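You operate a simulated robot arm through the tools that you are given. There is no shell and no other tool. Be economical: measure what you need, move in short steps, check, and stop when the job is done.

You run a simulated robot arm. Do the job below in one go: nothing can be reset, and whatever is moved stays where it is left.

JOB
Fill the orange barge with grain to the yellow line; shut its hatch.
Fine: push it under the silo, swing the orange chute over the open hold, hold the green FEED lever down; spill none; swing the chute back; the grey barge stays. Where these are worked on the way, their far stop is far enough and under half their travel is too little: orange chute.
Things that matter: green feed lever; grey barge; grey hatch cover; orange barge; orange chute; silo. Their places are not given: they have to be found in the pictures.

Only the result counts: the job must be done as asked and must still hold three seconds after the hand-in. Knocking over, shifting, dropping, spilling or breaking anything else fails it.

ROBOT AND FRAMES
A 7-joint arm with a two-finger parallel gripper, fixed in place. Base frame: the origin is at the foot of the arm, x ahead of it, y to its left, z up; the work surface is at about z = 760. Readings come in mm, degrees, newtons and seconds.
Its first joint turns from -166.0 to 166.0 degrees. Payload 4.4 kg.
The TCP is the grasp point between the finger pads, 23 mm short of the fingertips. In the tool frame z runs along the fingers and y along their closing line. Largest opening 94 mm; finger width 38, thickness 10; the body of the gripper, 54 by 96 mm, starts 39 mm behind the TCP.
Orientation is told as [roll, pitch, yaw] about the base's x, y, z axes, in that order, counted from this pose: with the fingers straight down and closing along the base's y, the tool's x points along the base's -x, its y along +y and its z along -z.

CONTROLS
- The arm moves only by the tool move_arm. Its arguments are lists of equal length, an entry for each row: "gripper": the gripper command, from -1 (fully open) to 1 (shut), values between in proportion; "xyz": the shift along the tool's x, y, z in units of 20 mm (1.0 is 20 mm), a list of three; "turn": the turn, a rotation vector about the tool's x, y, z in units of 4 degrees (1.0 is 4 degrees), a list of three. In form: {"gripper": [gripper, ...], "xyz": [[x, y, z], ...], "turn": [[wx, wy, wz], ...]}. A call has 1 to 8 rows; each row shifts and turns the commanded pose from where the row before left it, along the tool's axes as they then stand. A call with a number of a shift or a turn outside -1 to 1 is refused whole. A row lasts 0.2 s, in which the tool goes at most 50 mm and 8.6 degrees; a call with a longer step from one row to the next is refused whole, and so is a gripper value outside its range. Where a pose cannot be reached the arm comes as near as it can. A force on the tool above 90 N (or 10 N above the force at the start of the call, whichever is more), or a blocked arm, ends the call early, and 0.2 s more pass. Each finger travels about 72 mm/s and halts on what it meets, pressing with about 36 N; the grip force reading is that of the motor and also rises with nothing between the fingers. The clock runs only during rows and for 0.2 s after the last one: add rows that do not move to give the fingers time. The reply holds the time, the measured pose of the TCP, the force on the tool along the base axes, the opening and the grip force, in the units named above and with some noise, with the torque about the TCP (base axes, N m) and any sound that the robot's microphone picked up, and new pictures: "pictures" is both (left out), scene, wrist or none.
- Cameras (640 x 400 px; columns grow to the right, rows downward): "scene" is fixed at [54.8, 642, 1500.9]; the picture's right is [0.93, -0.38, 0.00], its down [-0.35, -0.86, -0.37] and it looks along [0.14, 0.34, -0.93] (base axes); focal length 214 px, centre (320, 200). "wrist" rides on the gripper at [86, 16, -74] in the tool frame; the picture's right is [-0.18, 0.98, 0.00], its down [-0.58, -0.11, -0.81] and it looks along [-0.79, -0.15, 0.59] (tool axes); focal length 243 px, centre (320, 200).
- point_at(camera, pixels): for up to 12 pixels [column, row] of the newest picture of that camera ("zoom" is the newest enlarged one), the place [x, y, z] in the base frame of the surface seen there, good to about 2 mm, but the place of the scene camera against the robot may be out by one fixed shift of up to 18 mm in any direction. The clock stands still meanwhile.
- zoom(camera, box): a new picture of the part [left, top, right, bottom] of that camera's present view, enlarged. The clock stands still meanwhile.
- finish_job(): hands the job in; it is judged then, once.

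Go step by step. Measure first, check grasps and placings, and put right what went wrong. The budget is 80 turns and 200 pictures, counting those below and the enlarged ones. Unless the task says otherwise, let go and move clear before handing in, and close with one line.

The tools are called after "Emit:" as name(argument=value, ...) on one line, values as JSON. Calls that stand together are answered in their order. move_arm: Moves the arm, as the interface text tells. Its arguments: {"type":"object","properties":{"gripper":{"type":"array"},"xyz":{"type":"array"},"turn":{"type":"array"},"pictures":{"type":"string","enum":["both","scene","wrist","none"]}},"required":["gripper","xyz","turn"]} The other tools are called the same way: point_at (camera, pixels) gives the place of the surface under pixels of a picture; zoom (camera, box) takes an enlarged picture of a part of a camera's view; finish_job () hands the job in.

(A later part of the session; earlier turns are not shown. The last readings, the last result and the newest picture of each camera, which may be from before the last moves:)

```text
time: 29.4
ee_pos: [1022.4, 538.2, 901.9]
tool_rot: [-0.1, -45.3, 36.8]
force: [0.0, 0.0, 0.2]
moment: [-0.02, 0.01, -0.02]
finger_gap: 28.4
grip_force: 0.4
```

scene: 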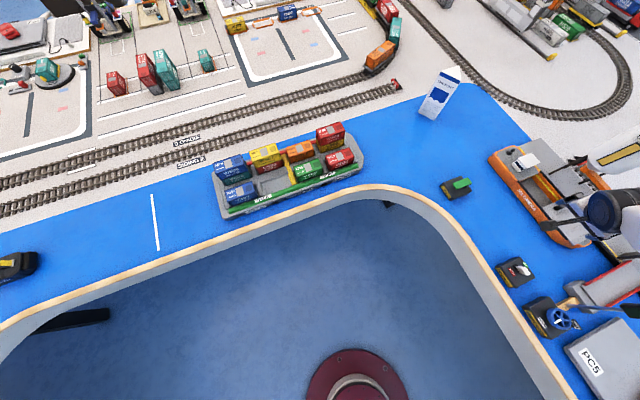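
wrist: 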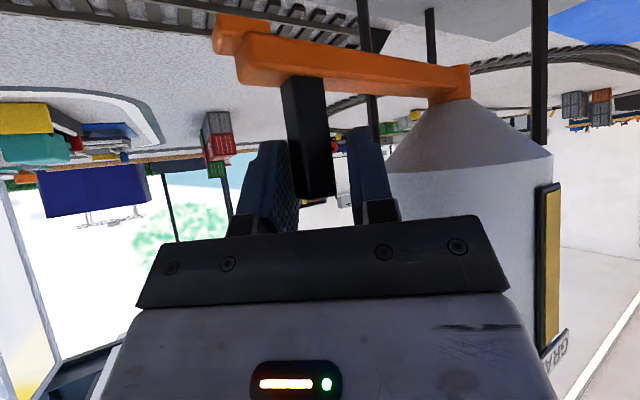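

The post is caged between the fingers (gap 28). I swing the first 45° along the arc.

Emit:
move_arm(gripper=[0.4, 0.4, 0.4, 0.4, 0.4, 0.4, 0.4], xyz=[[0.4, 0.487, -0.4], [0.354, 0.557, -0.354], [0.3, 0.618, -0.3], [0.242, 0.669, -0.242], [0.173, 0.708, -0.173], [0.112, 0.731, -0.112], [0, 0, 0]], turn=[[0, 0, 0], [0, 0, 0], [0, 0, 0], [0, 0, 0], [0, 0, 0], [0, 0, 0], [0, 0, 0]], pictures="both")

```text
time: 31.1
ee_pos: [943.5, 572.8, 899.6]
tool_rot: [0.1, -45.3, 36.7]
force: [-0.5, 0.2, 0.1]
moment: [0.0, 0.0, 0.01]
finger_gap: 28.4
grip_force: 0.2
```

scene: 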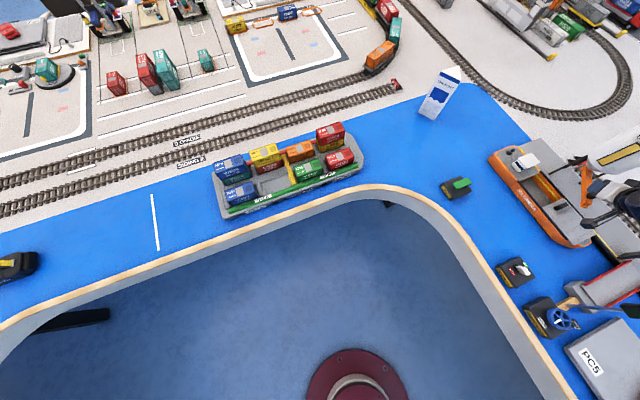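
wrist: 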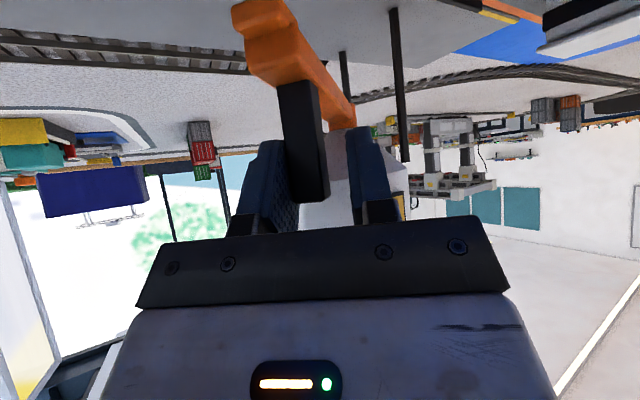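

The chute followed to ~45°. I continue the remaining arc.

Emit:
move_arm(gripper=[0.4, 0.4, 0.4, 0.4, 0.4, 0.4, 0.4], xyz=[[0.037, 0.746, -0.037], [-0.028, 0.752, 0.028], [-0.098, 0.734, 0.098], [-0.166, 0.712, 0.166], [-0.23, 0.675, 0.23], [-0.288, 0.626, 0.288], [0, 0, 0]], turn=[[0, 0, 0], [0, 0, 0], [0, 0, 0], [0, 0, 0], [0, 0, 0], [0, 0, 0], [0, 0, 0]], pictures="both")

```text
time: 32.6
ee_pos: [908.9, 652.5, 899.6]
tool_rot: [0.0, -45.3, 36.7]
force: [4.0, -11.7, -3.5]
moment: [-0.1, 0.05, -0.11]
finger_gap: 33.1
grip_force: 5.6
```

scene: 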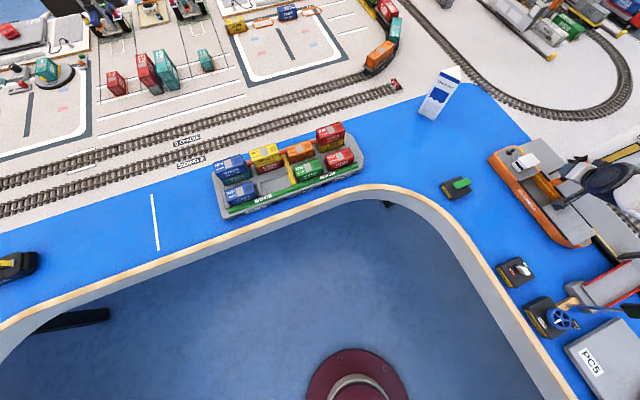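
wrist: 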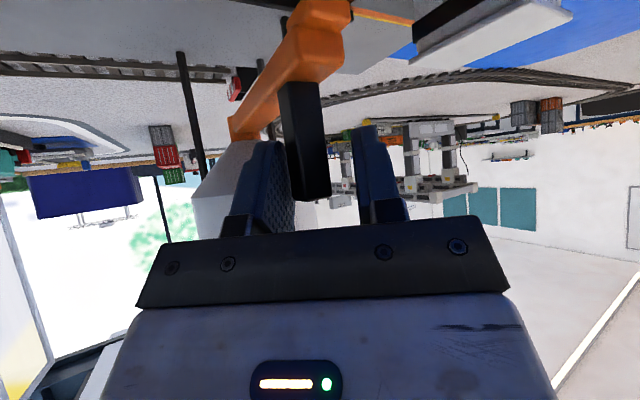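

A -12 N force in y with the trailing finger pushed back shows the far stop is reached. I open and withdraw along the tool axis.

Emit:
move_arm(gripper=[-0.3, -0.3, -0.3, -0.3, -0.3, -0.3, -0.3, -0.3], xyz=[[0, -0.3, 0], [0, 0, 0], [0, 0, -0.9], [0, 0, -0.9], [0, 0, -0.9], [0, 0, -0.9], [0, 0, -0.9], [0, 0, -0.9]], turn=[[0, 0, 0], [0, 0, 0], [0, 0, 0], [0, 0, 0], [0, 0, 0], [0, 0, 0], [0, 0, 0], [0, 0, 0]], pictures="both")

Emit:
zoom(camera="scene", box=[480, 130, 640, 255])

Emit:
zoom(camera="wrist", box=[220, 0, 440, 150])

```text
time: 34.5
ee_pos: [852.4, 603.9, 978.0]
tool_rot: [0.0, -45.3, 36.7]
force: [0.9, 0.1, 0.2]
moment: [0.0, 0.01, 0.02]
finger_gap: 61.3
grip_force: 0.0
```

scene: 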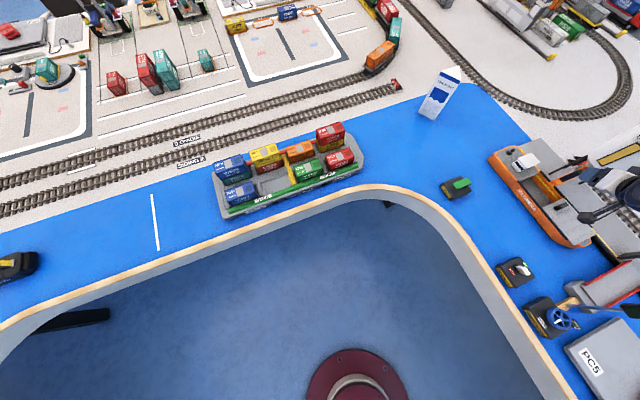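
wrist: 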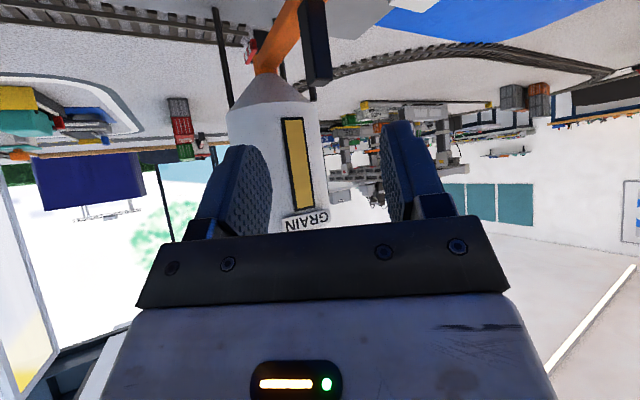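

```text
3.20 times, centred on (560, 192) of scene
```

zoom: 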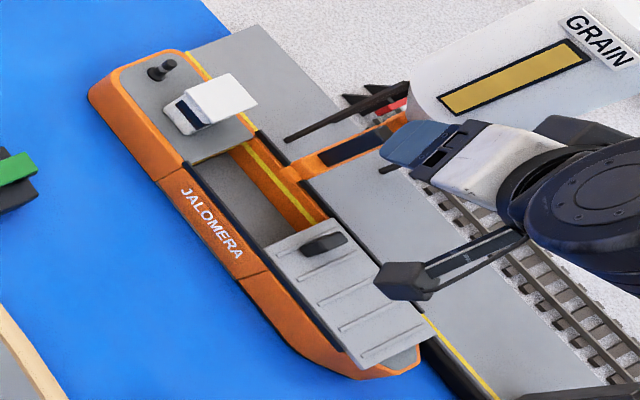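

```text
2.67 times, centred on (330, 75) of wrist
```

zoom: 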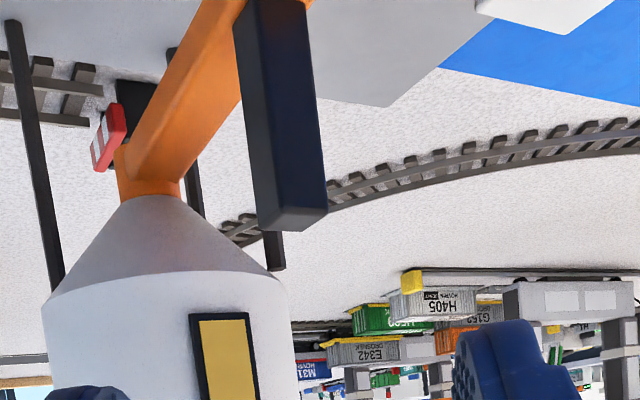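

The chute points to the hold now; its tip is near (288,172) in the enlarged scene. I check tip versus hold.

Emit:
point_at(camera="zoom", pixels=[[287, 172], [297, 165], [300, 180], [350, 145], [340, 160], [275, 185], [195, 165], [260, 135], [325, 218], [250, 190], [285, 178], [320, 165]])

Emit:
zoom(camera="scene", box=[525, 150, 595, 205])

```text
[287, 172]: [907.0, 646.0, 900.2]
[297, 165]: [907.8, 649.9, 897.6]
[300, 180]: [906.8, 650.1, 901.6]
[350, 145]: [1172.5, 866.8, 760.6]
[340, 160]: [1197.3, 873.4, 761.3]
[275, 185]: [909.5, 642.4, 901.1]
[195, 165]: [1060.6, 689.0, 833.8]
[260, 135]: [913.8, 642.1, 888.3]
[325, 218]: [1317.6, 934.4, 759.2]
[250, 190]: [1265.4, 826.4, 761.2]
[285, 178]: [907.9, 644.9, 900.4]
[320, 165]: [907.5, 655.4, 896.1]
```

```text
7.27 times, centred on (560, 178) of scene
```

zoom: 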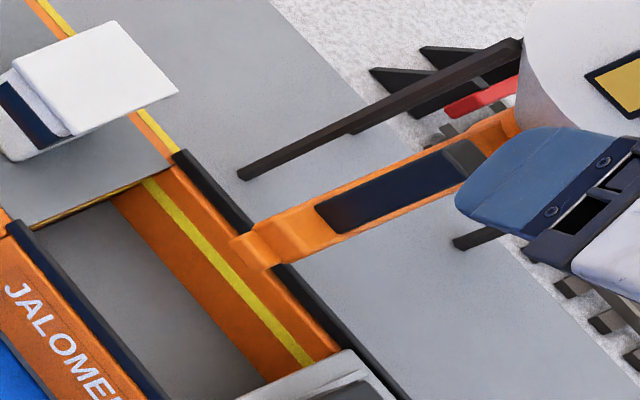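

Emit:
point_at(camera="zoom", pixels=[[240, 245], [255, 262], [250, 225], [270, 240], [300, 230], [400, 190], [180, 160], [335, 350], [12, 230], [120, 205], [150, 185], [275, 370]])

```text
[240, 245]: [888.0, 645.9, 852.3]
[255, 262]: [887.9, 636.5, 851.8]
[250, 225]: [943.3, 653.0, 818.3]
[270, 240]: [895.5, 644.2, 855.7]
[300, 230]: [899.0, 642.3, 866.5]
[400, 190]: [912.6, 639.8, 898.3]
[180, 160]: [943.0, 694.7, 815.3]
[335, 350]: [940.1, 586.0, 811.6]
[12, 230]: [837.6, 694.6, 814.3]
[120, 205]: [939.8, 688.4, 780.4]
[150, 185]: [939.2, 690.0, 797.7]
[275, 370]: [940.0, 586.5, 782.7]
```

Tip (scene frame) is at (888,645) and the hold spans x 838–940, y 587–690, so the spout is well centred over it. Now I head to the green FEED lever, straightening the tool and closing the gripper.

Emit:
move_arm(gripper=[1, 1, 1, 1, 1, 1, 1, 1], xyz=[[0.283, 1, -0.283], [0.3, 1, -0.264], [0.317, 1, -0.243], [0.333, 1, -0.222], [0.346, 1, -0.2], [0.359, 1, -0.177], [0.37, 1, -0.153], [0.379, 1, -0.129]], turn=[[0, 0.94, 0], [0, 0.94, 0], [0, 0.94, 0], [0, 0.94, 0], [0, 0.94, 0], [0, 0.94, 0], [0, 0.94, 0], [0, 0.94, 0]], pictures="none")

Emit:
move_arm(gripper=[1, 1, 1, 1, 1, 1], xyz=[[0.4, 0.8, 0.4], [0.3, 0.8, 0.4], [0.2, 0.8, 0.5], [0.2, 0.6, 0.5], [0.1, 0.5, 0.5], [0, 0, 0]], turn=[[0, 0.9, 0], [0, 0.9, 0], [0, 0.9, 0], [0, 0.9, 0], [0, 0, 0], [0, 0, 0]], pictures="both")

```text
time: 36.2
ee_pos: [705.1, 693.2, 973.5]
tool_rot: [0.0, -15.0, 36.6]
force: [0.4, -0.2, 0.2]
moment: [0.01, -0.02, 0.0]
finger_gap: 0.0
grip_force: 35.9
```

```text
time: 37.6
ee_pos: [649.5, 738.1, 925.4]
tool_rot: [-0.1, -0.8, 36.7]
force: [-0.2, 0.5, -0.2]
moment: [0.0, -0.01, 0.01]
finger_gap: 0.0
grip_force: 36.2
```

scene: 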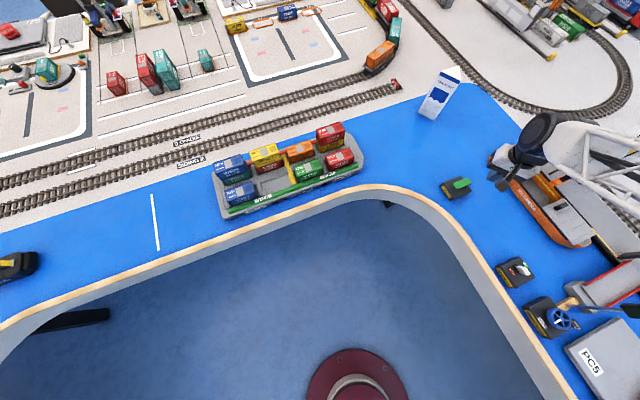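
wrist: 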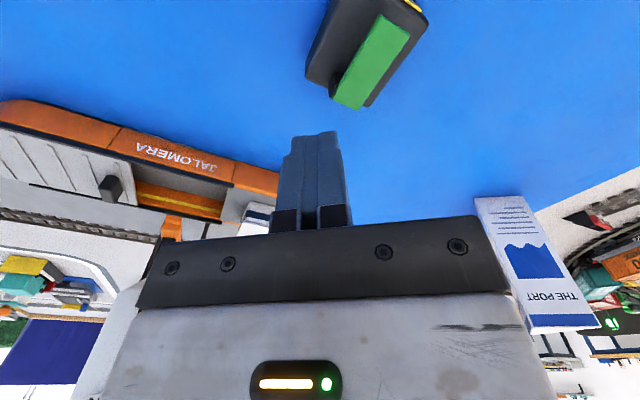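

The hold is visible in both views (wrist (180,200), scene (545,195)). I measure the lever precisely in the wrist picture.

Emit:
zoom(camera="wrist", box=[280, 0, 460, 120])

Emit:
point_at(camera="wrist", pixels=[[350, 90], [336, 90], [360, 95], [380, 20], [409, 40], [370, 60], [320, 75], [348, 105]])

Emit:
zoom(camera="scene", box=[435, 165, 480, 205])

Emit:
zoom(camera="scene", box=[500, 150, 600, 225])

```text
3.33 times, centred on (370, 60) of wrist
```

zoom: 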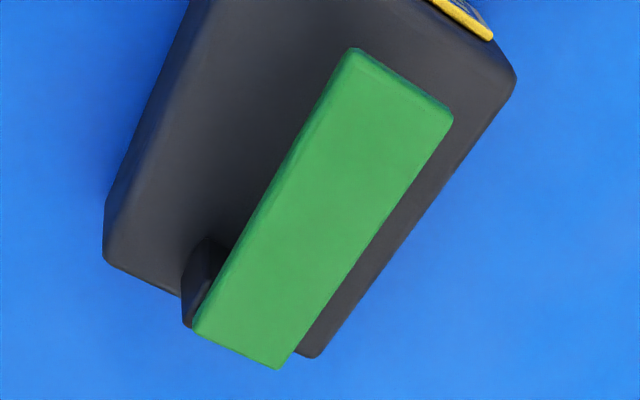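

```text
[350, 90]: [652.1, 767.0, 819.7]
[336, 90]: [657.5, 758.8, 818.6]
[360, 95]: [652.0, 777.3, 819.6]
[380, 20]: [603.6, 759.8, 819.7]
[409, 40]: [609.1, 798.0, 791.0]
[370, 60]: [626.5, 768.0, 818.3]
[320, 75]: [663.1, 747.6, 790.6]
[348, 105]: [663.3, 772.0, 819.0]
```

```text
10.00 times, centred on (458, 185) of scene
```

zoom: 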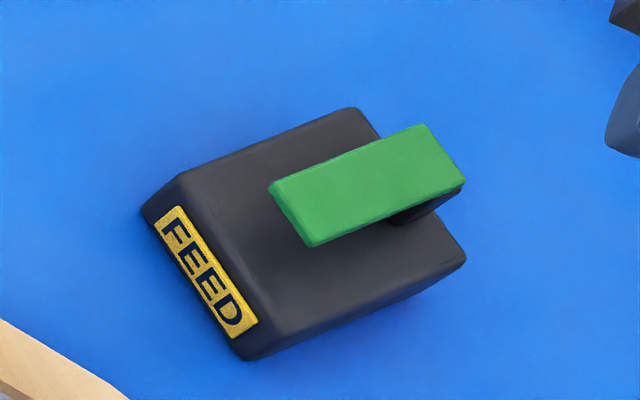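

```text
5.33 times, centred on (550, 188) of scene
```

zoom: 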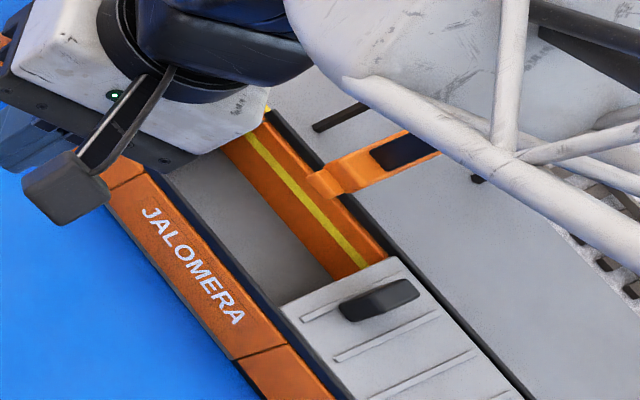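

The lever's pivot mount is at its +x end (x≈663), so the free end is at x≈603; I go above (612,767) and hover.

Emit:
move_arm(gripper=[1, 1, 1, 1, 1], xyz=[[0.16, 0.57, 0.9], [0.16, 0.57, 0.9], [0.16, 0.57, 0.9], [0.16, 0.57, 0.9], [0, 0, 0]], turn=[[0, 0, 0], [0, 0, 0], [0, 0, 0], [0, 0, 0], [0, 0, 0]], pictures="both")

Emit:
zoom(camera="scene", box=[500, 150, 600, 225])

```text
time: 38.9
ee_pos: [614.4, 766.9, 852.8]
tool_rot: [0.0, -0.9, 36.7]
force: [-0.1, 0.9, -0.3]
moment: [0.0, 0.03, 0.01]
finger_gap: 0.0
grip_force: 36.2
```

scene: 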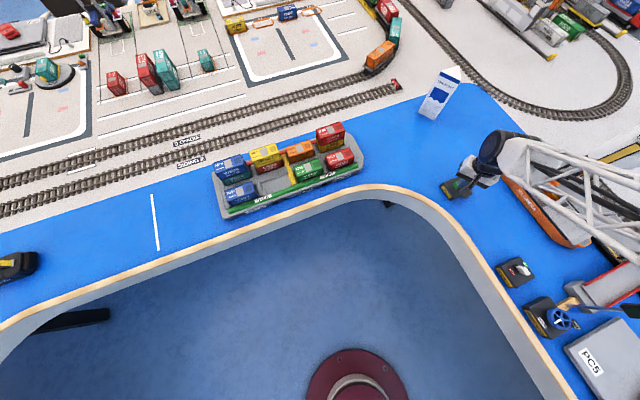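
wrist: 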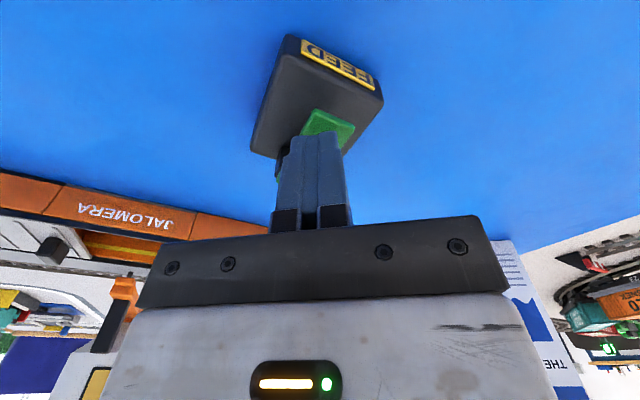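

```text
5.33 times, centred on (550, 188) of scene
```

zoom: 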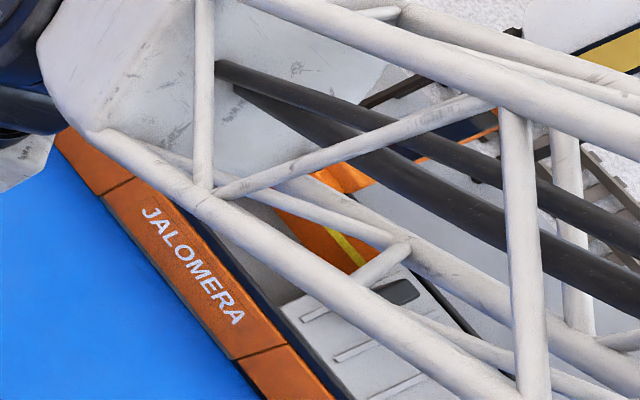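

Ready to press at (614,767); the hold's yellow line is visible through the lattice at (345,245) of the zoom. I press ~14 mm briefly and release, to learn the rate.

Emit:
move_arm(gripper=[1, 1, 1, 1, 1, 1, 1], xyz=[[0, 0, 0.5], [0, 0, 0.35], [0, 0, 0.35], [0, 0, 0], [0, 0, 0], [0, 0, -0.7], [0, 0, -0.5]], turn=[[0, 0, 0], [0, 0, 0], [0, 0, 0], [0, 0, 0], [0, 0, 0], [0, 0, 0], [0, 0, 0]], pictures="both")

Emit:
zoom(camera="scene", box=[500, 150, 600, 225])

Emit:
zoom(camera="wrist", box=[0, 180, 180, 300])

```text
time: 40.5
ee_pos: [612.9, 767.4, 852.8]
tool_rot: [0.1, -0.8, 36.7]
force: [1.1, 0.2, -0.2]
moment: [0.01, -0.01, 0.02]
finger_gap: 0.0
grip_force: 35.7
heard: click
```

scene: 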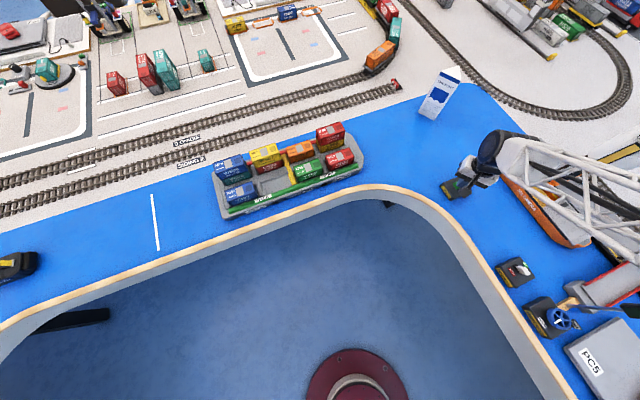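
wrist: 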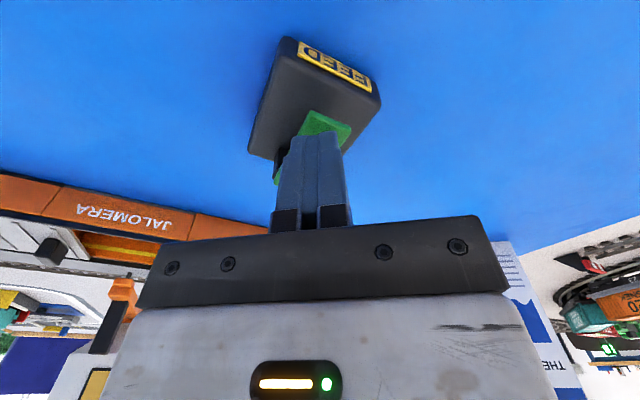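

```text
5.33 times, centred on (550, 188) of scene
```

zoom: 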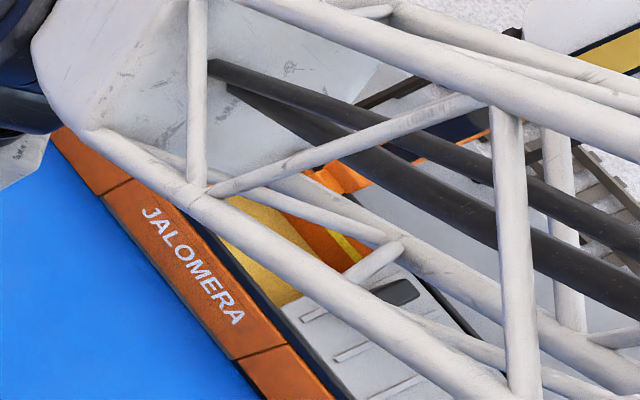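

```text
3.33 times, centred on (90, 240) of wrist
```

zoom: 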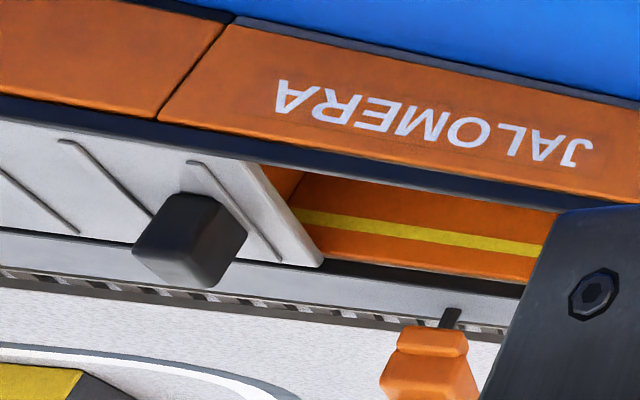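

A click was heard and golden grain now covers the hold floor (zoom (270,260)). I measure its level against the line.

Emit:
point_at(camera="scene", pixels=[[540, 202], [542, 204], [537, 194], [555, 196.5], [554, 196], [556, 197.5]])

Emit:
point_at(camera="zoom", pixels=[[420, 232], [420, 238], [420, 226], [350, 200], [520, 268], [330, 250]])

```text
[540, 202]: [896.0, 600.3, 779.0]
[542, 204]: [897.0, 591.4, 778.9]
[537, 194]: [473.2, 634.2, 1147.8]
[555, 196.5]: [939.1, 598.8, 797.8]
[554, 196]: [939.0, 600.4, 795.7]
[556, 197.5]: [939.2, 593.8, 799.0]
```

```text
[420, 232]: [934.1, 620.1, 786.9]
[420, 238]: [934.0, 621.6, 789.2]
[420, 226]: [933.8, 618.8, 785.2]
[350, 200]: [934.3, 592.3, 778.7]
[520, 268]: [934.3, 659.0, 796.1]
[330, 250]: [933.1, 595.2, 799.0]
```

Grain at z≈769 (true), yellow line at ≈787, floor ≈767: slow rate. I press again and keep holding while checking.

Emit:
move_arm(gripper=[1, 1, 1, 1, 1, 1], xyz=[[0, 0, 0.5], [0, 0, 0.35], [0, 0, 0.35], [0, 0, 0], [0, 0, 0], [0, 0, 0]], turn=[[0, 0, 0], [0, 0, 0], [0, 0, 0], [0, 0, 0], [0, 0, 0], [0, 0, 0]], pictures="both")

Emit:
point_at(camera="scene", pixels=[[540, 202], [542, 204], [539, 201], [536, 197], [550, 195]])

Emit:
zoom(camera="scene", box=[500, 150, 600, 225])

Emit:
zoom(camera="wrist", box=[0, 180, 180, 300])

```text
time: 41.9
ee_pos: [613.8, 768.9, 832.9]
tool_rot: [0.1, -1.0, 36.7]
force: [-0.6, -7.7, 44.8]
moment: [0.03, -0.93, -0.09]
finger_gap: 0.0
grip_force: 35.5
heard: click
```

scene: 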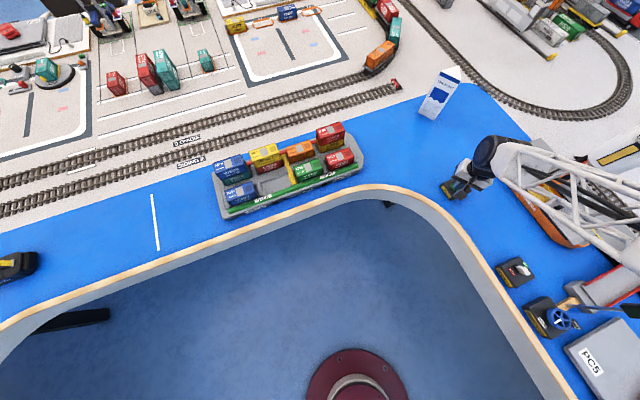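
wrist: 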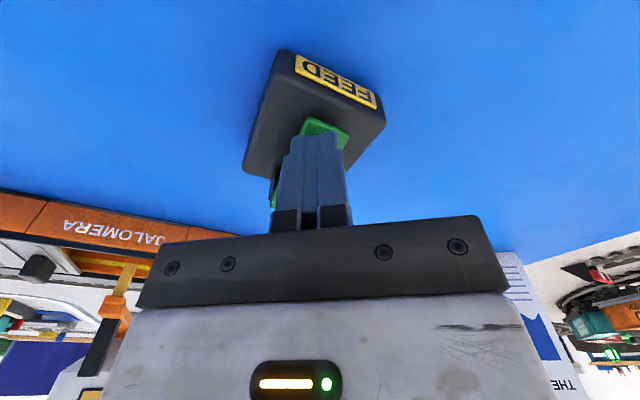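

```text
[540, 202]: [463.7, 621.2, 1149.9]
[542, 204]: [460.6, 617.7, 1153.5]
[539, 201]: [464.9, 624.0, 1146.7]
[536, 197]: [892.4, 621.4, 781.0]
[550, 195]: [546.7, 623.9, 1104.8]
```

```text
5.33 times, centred on (550, 188) of scene
```

zoom: 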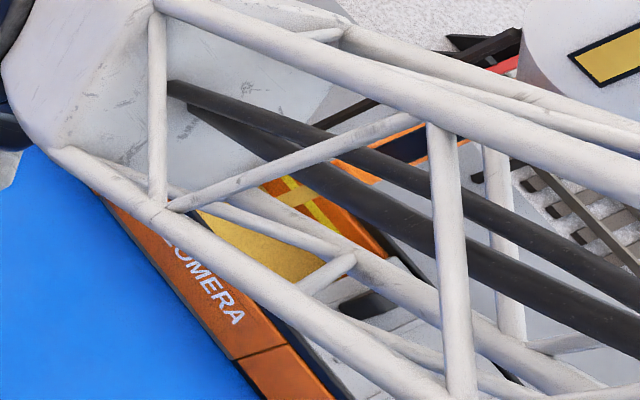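

```text
3.33 times, centred on (90, 240) of wrist
```

zoom: 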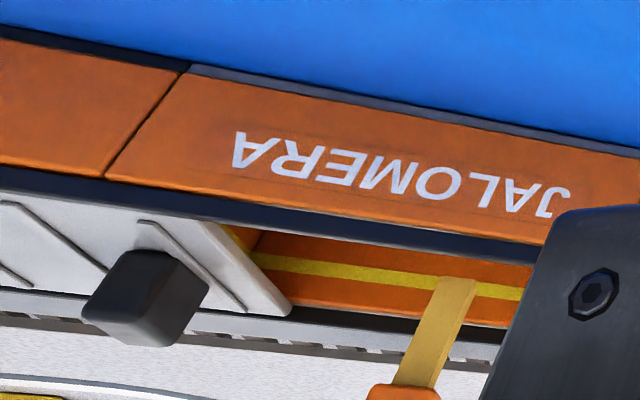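

The grain stream falls into the hold (zoom (430,330)), level now about 771. I hold on for 1.8 s more.

Emit:
move_arm(gripper=[1, 1, 1, 1, 1, 1, 1, 1], xyz=[[0, 0, 0], [0, 0, 0], [0, 0, 0], [0, 0, 0], [0, 0, 0], [0, 0, 0], [0, 0, 0], [0, 0, 0]], turn=[[0, 0, 0], [0, 0, 0], [0, 0, 0], [0, 0, 0], [0, 0, 0], [0, 0, 0], [0, 0, 0], [0, 0, 0]], pictures="both")

Emit:
point_at(camera="scene", pixels=[[536, 197], [538, 199], [534, 195], [540, 200], [537, 198]])

Emit:
zoom(camera="scene", box=[500, 150, 600, 225])

Emit:
zoom(camera="wrist", box=[0, 180, 180, 300])

```text
time: 43.6
ee_pos: [613.7, 767.1, 831.2]
tool_rot: [-0.1, -1.0, 36.9]
force: [-18.0, 8.9, 70.2]
moment: [0.45, -1.01, 0.22]
finger_gap: 0.0
grip_force: 35.9
```

scene: 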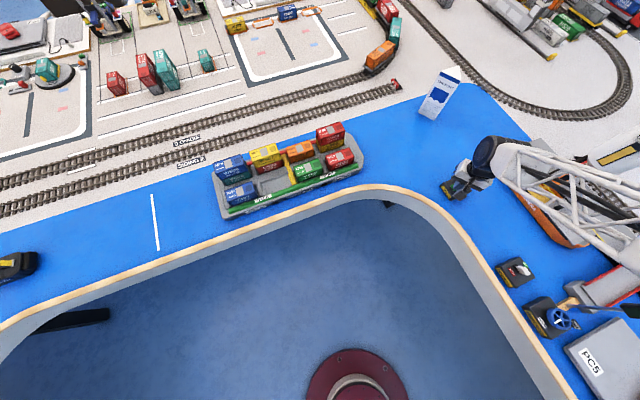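
wrist: 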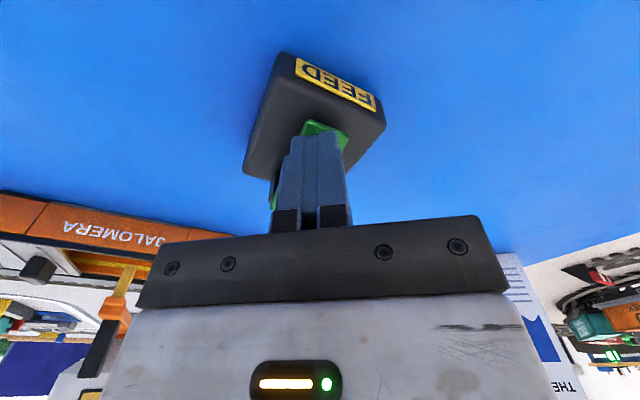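

```text
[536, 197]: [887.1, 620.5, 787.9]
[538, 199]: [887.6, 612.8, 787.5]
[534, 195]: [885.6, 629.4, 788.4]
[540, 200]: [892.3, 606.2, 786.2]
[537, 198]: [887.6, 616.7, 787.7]
```

```text
5.33 times, centred on (550, 188) of scene
```

zoom: 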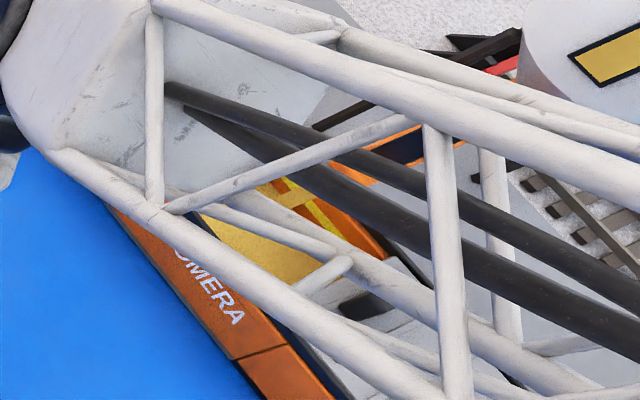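

```text
3.33 times, centred on (90, 240) of wrist
```

zoom: 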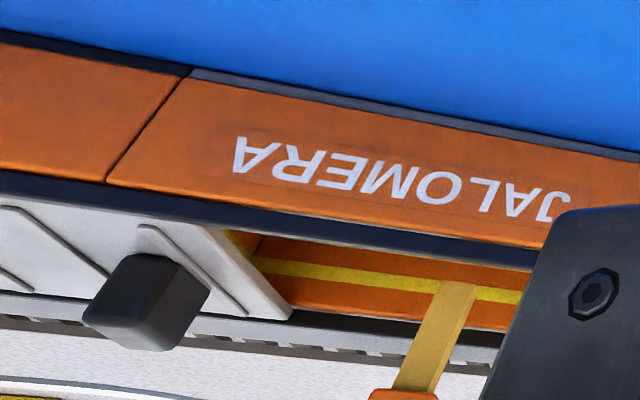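

Level is ≈778 true, rising ~3.9 mm/s; line at ≈787. I hold 1.4 s more, easing the pressure slightly.

Emit:
move_arm(gripper=[1, 1, 1, 1, 1, 1], xyz=[[0, 0, -0.04], [0, 0, 0], [0, 0, 0], [0, 0, 0], [0, 0, 0], [0, 0, 0]], turn=[[0, 0, 0], [0, 0, 0], [0, 0, 0], [0, 0, 0], [0, 0, 0], [0, 0, 0]], pictures="both")

Emit:
point_at(camera="scene", pixels=[[536, 197], [538, 199], [534, 195], [540, 200], [537, 198]])

Emit:
zoom(camera="scene", box=[520, 170, 570, 210])

Emit:
zoom(camera="wrist", box=[50, 230, 150, 297])

```text
time: 45.0
ee_pos: [612.9, 768.9, 830.9]
tool_rot: [0.1, -0.8, 36.7]
force: [-29.8, -2.8, 67.5]
moment: [0.22, -0.67, 0.03]
finger_gap: 0.0
grip_force: 36.0
```

scene: 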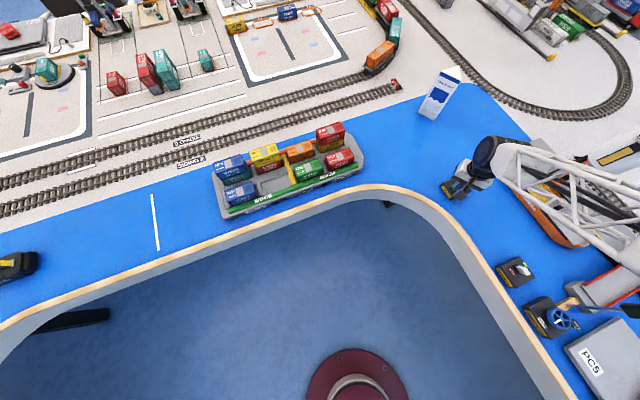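
wrist: 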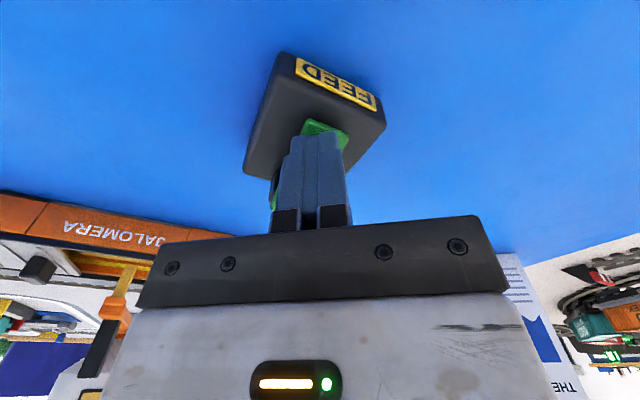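

```text
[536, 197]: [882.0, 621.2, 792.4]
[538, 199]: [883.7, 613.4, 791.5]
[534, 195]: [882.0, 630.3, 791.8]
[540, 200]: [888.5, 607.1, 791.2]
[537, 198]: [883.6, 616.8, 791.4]
```

```text
10.00 times, centred on (545, 190) of scene
```

zoom: 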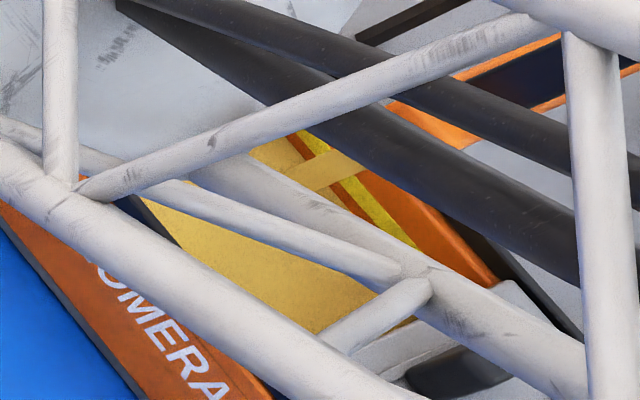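

```text
5.97 times, centred on (100, 264) of wrist
```

zoom: 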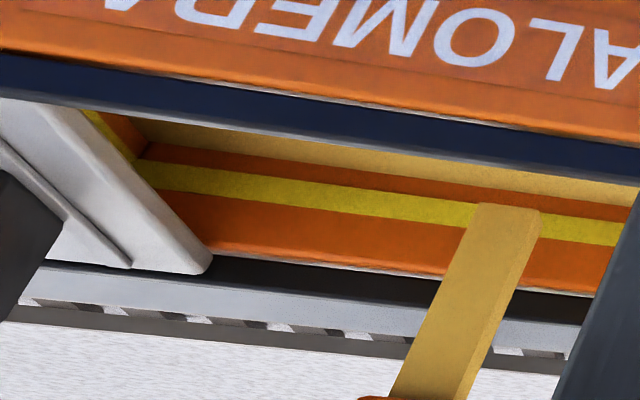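

The wrist zoom now shows the grain surface edge (row ~165) with a thin orange strip before the yellow band (rows 175–200). I measure both edges.

Emit:
point_at(camera="zoom", pixels=[[300, 165], [300, 172], [300, 178], [300, 190], [300, 201], [300, 150], [420, 183], [420, 195], [420, 218], [420, 205]])

```text
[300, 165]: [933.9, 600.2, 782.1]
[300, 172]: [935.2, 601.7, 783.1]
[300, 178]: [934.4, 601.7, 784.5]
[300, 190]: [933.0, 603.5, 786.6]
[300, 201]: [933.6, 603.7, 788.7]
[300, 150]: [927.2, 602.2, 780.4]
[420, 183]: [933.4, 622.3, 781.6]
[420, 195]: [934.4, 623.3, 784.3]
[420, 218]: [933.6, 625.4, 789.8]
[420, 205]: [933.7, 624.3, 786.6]
```

Line spans z 784.3–789.3 (centre 787), grain at ≈781.7. I hold 0.8 s more, then check.

Emit:
move_arm(gripper=[1, 1, 1], xyz=[[0, 0, -0.03], [0, 0, 0], [0, 0, 0]], turn=[[0, 0, 0], [0, 0, 0], [0, 0, 0]], pictures="both")

Emit:
zoom(camera="wrist", box=[50, 230, 150, 297])

Emit:
point_at(camera="scene", pixels=[[536, 197], [538, 199], [534, 195], [540, 200], [537, 198]])

Emit:
point_at(camera="zoom", pixels=[[300, 150], [300, 165], [300, 172], [300, 178], [300, 190], [300, 201], [420, 183], [420, 195]])

```text
time: 45.9
ee_pos: [613.2, 767.4, 832.5]
tool_rot: [0.1, -0.9, 36.6]
force: [-13.3, 1.6, 53.2]
moment: [0.23, -0.78, 0.07]
finger_gap: 0.2
grip_force: 35.8
```

scene: 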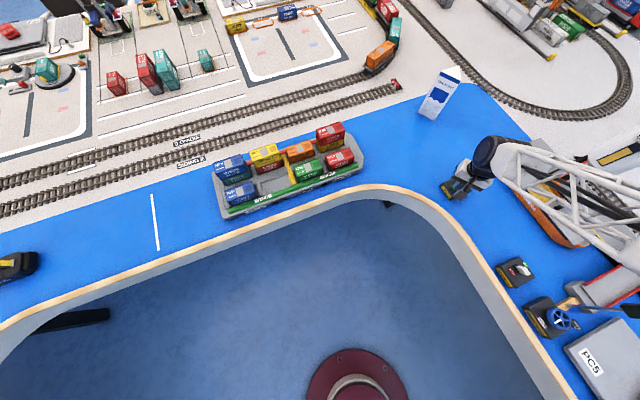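
wrist: 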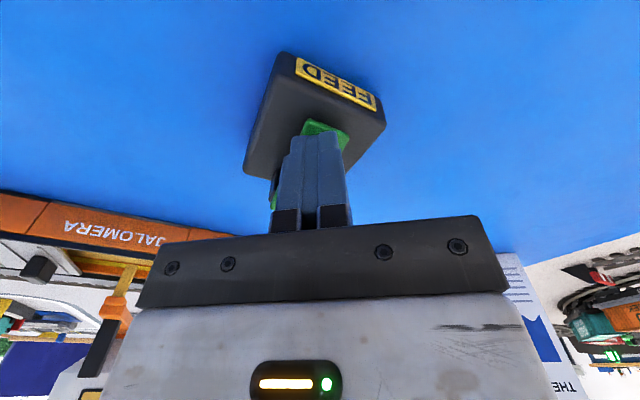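

```text
5.97 times, centred on (100, 264) of wrist
```

zoom: 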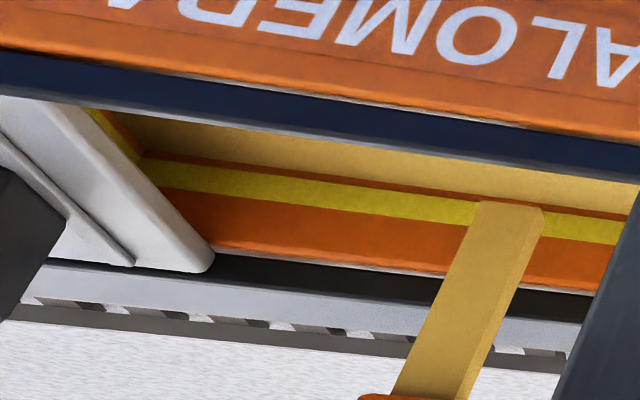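

```text
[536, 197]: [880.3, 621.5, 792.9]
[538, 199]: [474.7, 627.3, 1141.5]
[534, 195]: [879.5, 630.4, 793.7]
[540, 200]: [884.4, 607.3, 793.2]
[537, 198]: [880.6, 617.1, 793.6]
```

```text
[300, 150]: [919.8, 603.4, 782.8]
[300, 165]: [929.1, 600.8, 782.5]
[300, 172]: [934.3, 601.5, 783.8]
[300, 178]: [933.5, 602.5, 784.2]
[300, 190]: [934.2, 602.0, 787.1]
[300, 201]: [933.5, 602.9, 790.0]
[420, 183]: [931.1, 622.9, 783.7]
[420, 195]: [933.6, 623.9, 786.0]
```

Grain ≈783.3, just below the line's lower edge. I hold another 0.8 s.

Emit:
move_arm(gripper=[1, 1, 1], xyz=[[0, 0, 0], [0, 0, 0], [0, 0, 0]], turn=[[0, 0, 0], [0, 0, 0], [0, 0, 0]], pictures="both")

Emit:
zoom(camera="wrist", box=[50, 230, 150, 297])

Emit:
point_at(camera="scene", pixels=[[536, 197], [539, 200], [534, 195], [540, 200], [537, 198]])

Emit:
point_at(camera="zoom", pixels=[[300, 150], [300, 165], [300, 172], [300, 178], [300, 190], [300, 201], [420, 183], [420, 195]])

```text
time: 46.6
ee_pos: [612.7, 768.1, 832.2]
tool_rot: [-0.1, -0.9, 36.8]
force: [-11.0, -3.0, 48.2]
moment: [0.12, -0.7, -0.02]
finger_gap: 0.0
grip_force: 35.9
```

scene: 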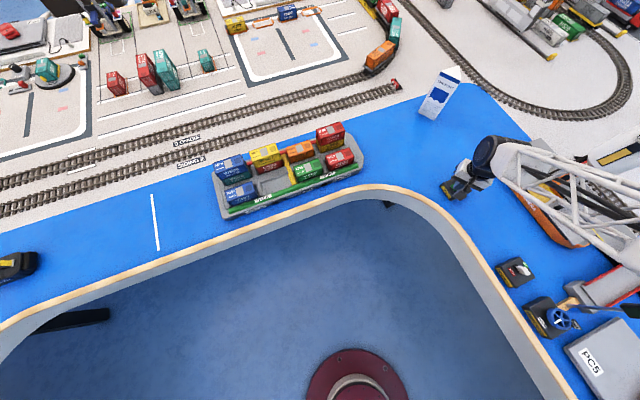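
wrist: 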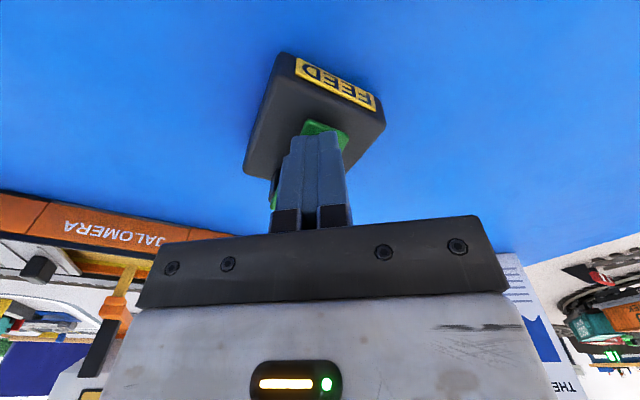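

```text
5.97 times, centred on (100, 264) of wrist
```

zoom: 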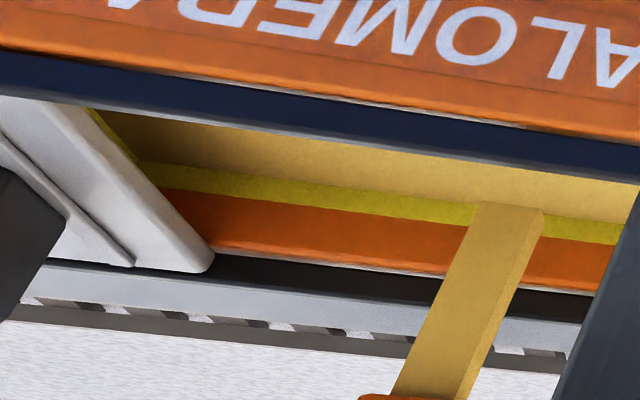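

```text
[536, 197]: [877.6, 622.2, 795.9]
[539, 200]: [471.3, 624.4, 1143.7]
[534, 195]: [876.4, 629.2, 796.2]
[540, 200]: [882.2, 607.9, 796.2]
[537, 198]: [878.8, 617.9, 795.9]
```

```text
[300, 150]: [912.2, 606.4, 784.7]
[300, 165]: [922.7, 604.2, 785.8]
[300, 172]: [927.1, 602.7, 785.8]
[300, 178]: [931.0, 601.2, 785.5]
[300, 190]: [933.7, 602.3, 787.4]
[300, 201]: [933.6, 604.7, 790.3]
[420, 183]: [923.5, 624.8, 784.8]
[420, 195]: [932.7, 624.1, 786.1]
```

Grain is now at ≈785.5, inside the line's band (784.3–789.3). One more 0.2 s row, then I lift off the lever.

Emit:
move_arm(gripper=[1, 1, 1, 1, 1, 1, 1], xyz=[[0, 0, 0], [0, 0, -1], [0, 0, -0.8], [0, 0, -0.8], [0, 0, -0.8], [0, 0, 0], [0, 0, 0]], turn=[[0, 0, 0], [0, 0, 0], [0, 0, 0], [0, 0, 0], [0, 0, 0], [0, 0, 0], [0, 0, 0]], pictures="both")

Emit:
zoom(camera="wrist", box=[0, 160, 200, 297])

Emit:
zoom(camera="scene", box=[500, 150, 600, 225])

```text
time: 48.2
ee_pos: [612.3, 768.3, 899.3]
tool_rot: [0.0, -0.8, 36.7]
force: [-0.7, -0.3, -0.6]
moment: [0.01, 0.0, 0.0]
finger_gap: 0.0
grip_force: 36.2
```

scene: 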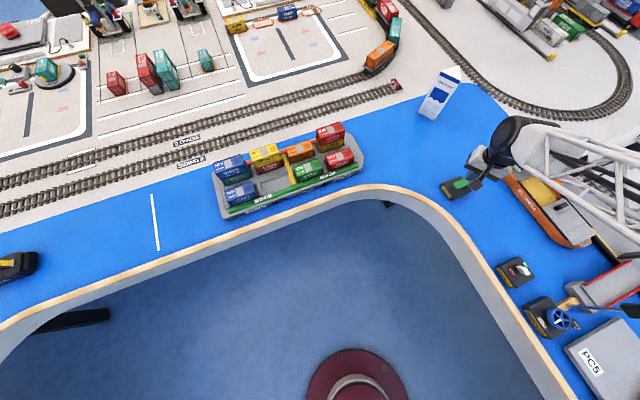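
wrist: 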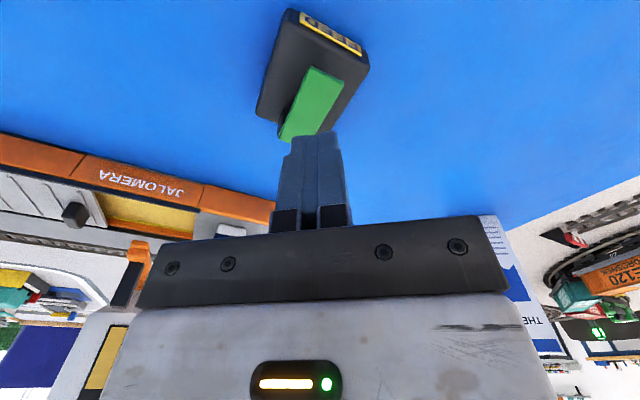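

```text
2.92 times, centred on (100, 228) of wrist
```

zoom: 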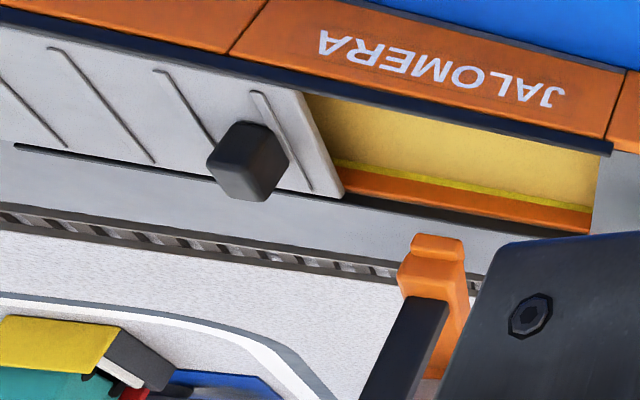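

```text
5.33 times, centred on (550, 188) of scene
```

zoom: 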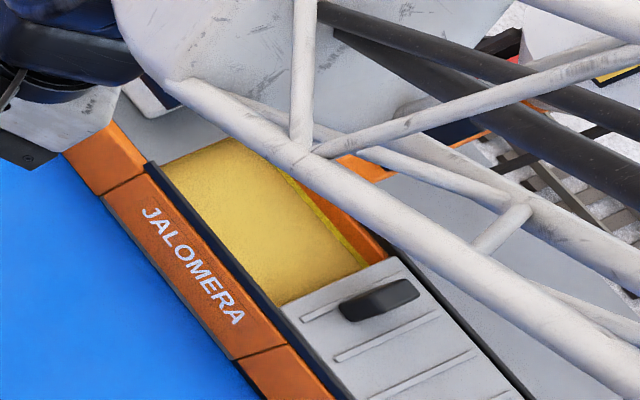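

The stream stopped and a thin yellow strip remains above the grain. I check the final level.

Emit:
point_at(camera="zoom", pixels=[[250, 220], [230, 180], [300, 260], [310, 230], [325, 222]])

Emit:
point_at(camera="wrist", pixels=[[140, 210], [160, 215], [180, 215], [136, 258]])

```text
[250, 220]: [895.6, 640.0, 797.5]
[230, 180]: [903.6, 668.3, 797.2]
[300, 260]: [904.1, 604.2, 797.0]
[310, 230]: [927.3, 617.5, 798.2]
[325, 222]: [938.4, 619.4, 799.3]
```

```text
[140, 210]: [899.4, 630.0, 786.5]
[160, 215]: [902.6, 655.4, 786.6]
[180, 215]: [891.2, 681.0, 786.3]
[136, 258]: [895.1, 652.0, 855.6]
```

Grain is ≈786.5–787, right on the line's centre. Now I return to the pre-grasp pose at the chute handle.

Emit:
move_arm(gripper=[1, -0.3, -0.3, -0.3, -0.3, -0.3, -0.3, -0.3], xyz=[[-0.36, -1, -0.494], [-0.388, -1, -0.471], [-0.419, -1, -0.444], [-0.446, -1, -0.416], [-0.473, -1, -0.386], [-0.497, -1, -0.354], [-0.519, -1, -0.321], [-0.539, -1, -0.287]], turn=[[0, -0.94, 0], [0, -0.94, 0], [0, -0.94, 0], [0, -0.94, 0], [0, -0.94, 0], [0, -0.94, 0], [0, -0.94, 0], [0, -0.94, 0]], pictures="none")

Emit:
move_arm(gripper=[-0.3, -0.3, -0.3, -0.3, -0.3, -0.3, -0.3], xyz=[[-0.27, -0.96, 0.162], [-0.26, -0.96, 0.178], [-0.248, -0.96, 0.194], [-0.236, -0.96, 0.209], [-0.223, -0.96, 0.223], [-0.223, -0.96, 0.223], [0, 0, 0]], turn=[[0, -0.94, 0], [0, -0.94, 0], [0, -0.94, 0], [0, -0.8, 0], [0, 0, 0], [0, 0, 0], [0, 0, 0]], pictures="both")

```text
time: 50.0
ee_pos: [753.3, 671.8, 978.0]
tool_rot: [0.0, -31.0, 36.7]
force: [0.9, 0.0, 0.4]
moment: [0.02, -0.01, -0.01]
finger_gap: 61.1
grip_force: 0.1
```

```text
time: 51.6
ee_pos: [852.5, 600.8, 978.6]
tool_rot: [0.0, -45.4, 36.9]
force: [-0.3, 0.4, 0.5]
moment: [-0.03, 0.03, -0.02]
finger_gap: 61.1
grip_force: 0.0
```

scene: 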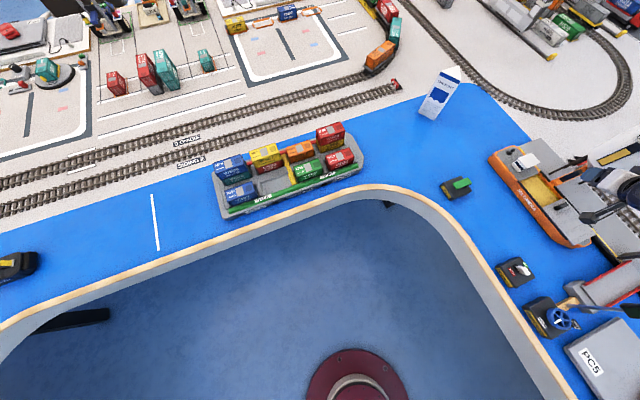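
wrist: 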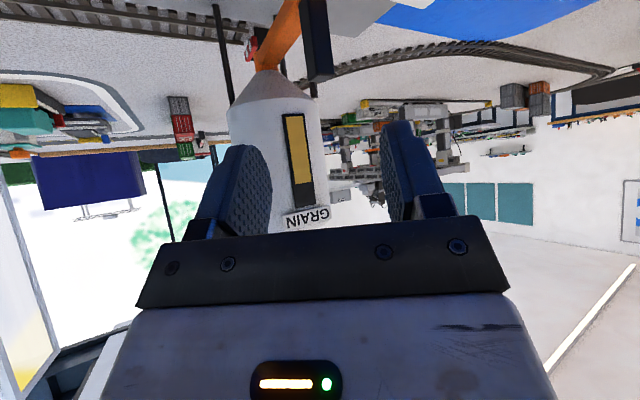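

The pose matches the one after release. I move in along the tool axis and cage the post again.

Emit:
move_arm(gripper=[-0.3, -0.3, -0.3, -0.3, -0.3, -0.3, 0.4, 0.4], xyz=[[0, 0.08, 0.9], [0, 0, 0.9], [0, 0, 0.9], [0, 0, 0.9], [0, 0, 0.9], [0, 0, 0.9], [0, 0, 0], [0, 0, 0]], turn=[[0, 0, 0], [0, 0, 0], [0, 0, 0], [0, 0, 0], [0, 0, 0], [0, 0, 0], [0, 0, 0], [0, 0, 0]], pictures="wrist")

```text
time: 53.5
ee_pos: [912.4, 650.4, 902.5]
tool_rot: [0.0, -45.4, 36.7]
force: [0.3, -0.5, -0.7]
moment: [0.01, 0.03, 0.03]
finger_gap: 28.3
grip_force: 0.1
```

wrist: 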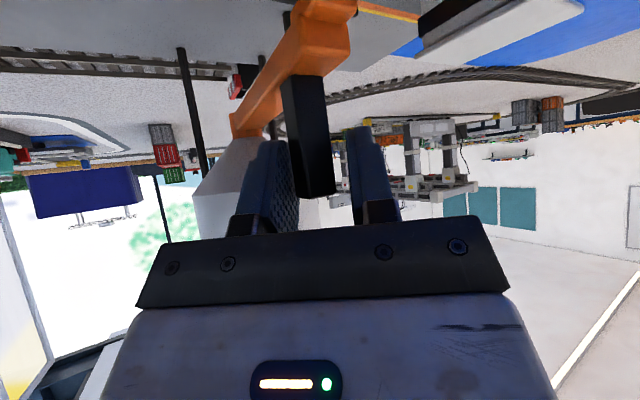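

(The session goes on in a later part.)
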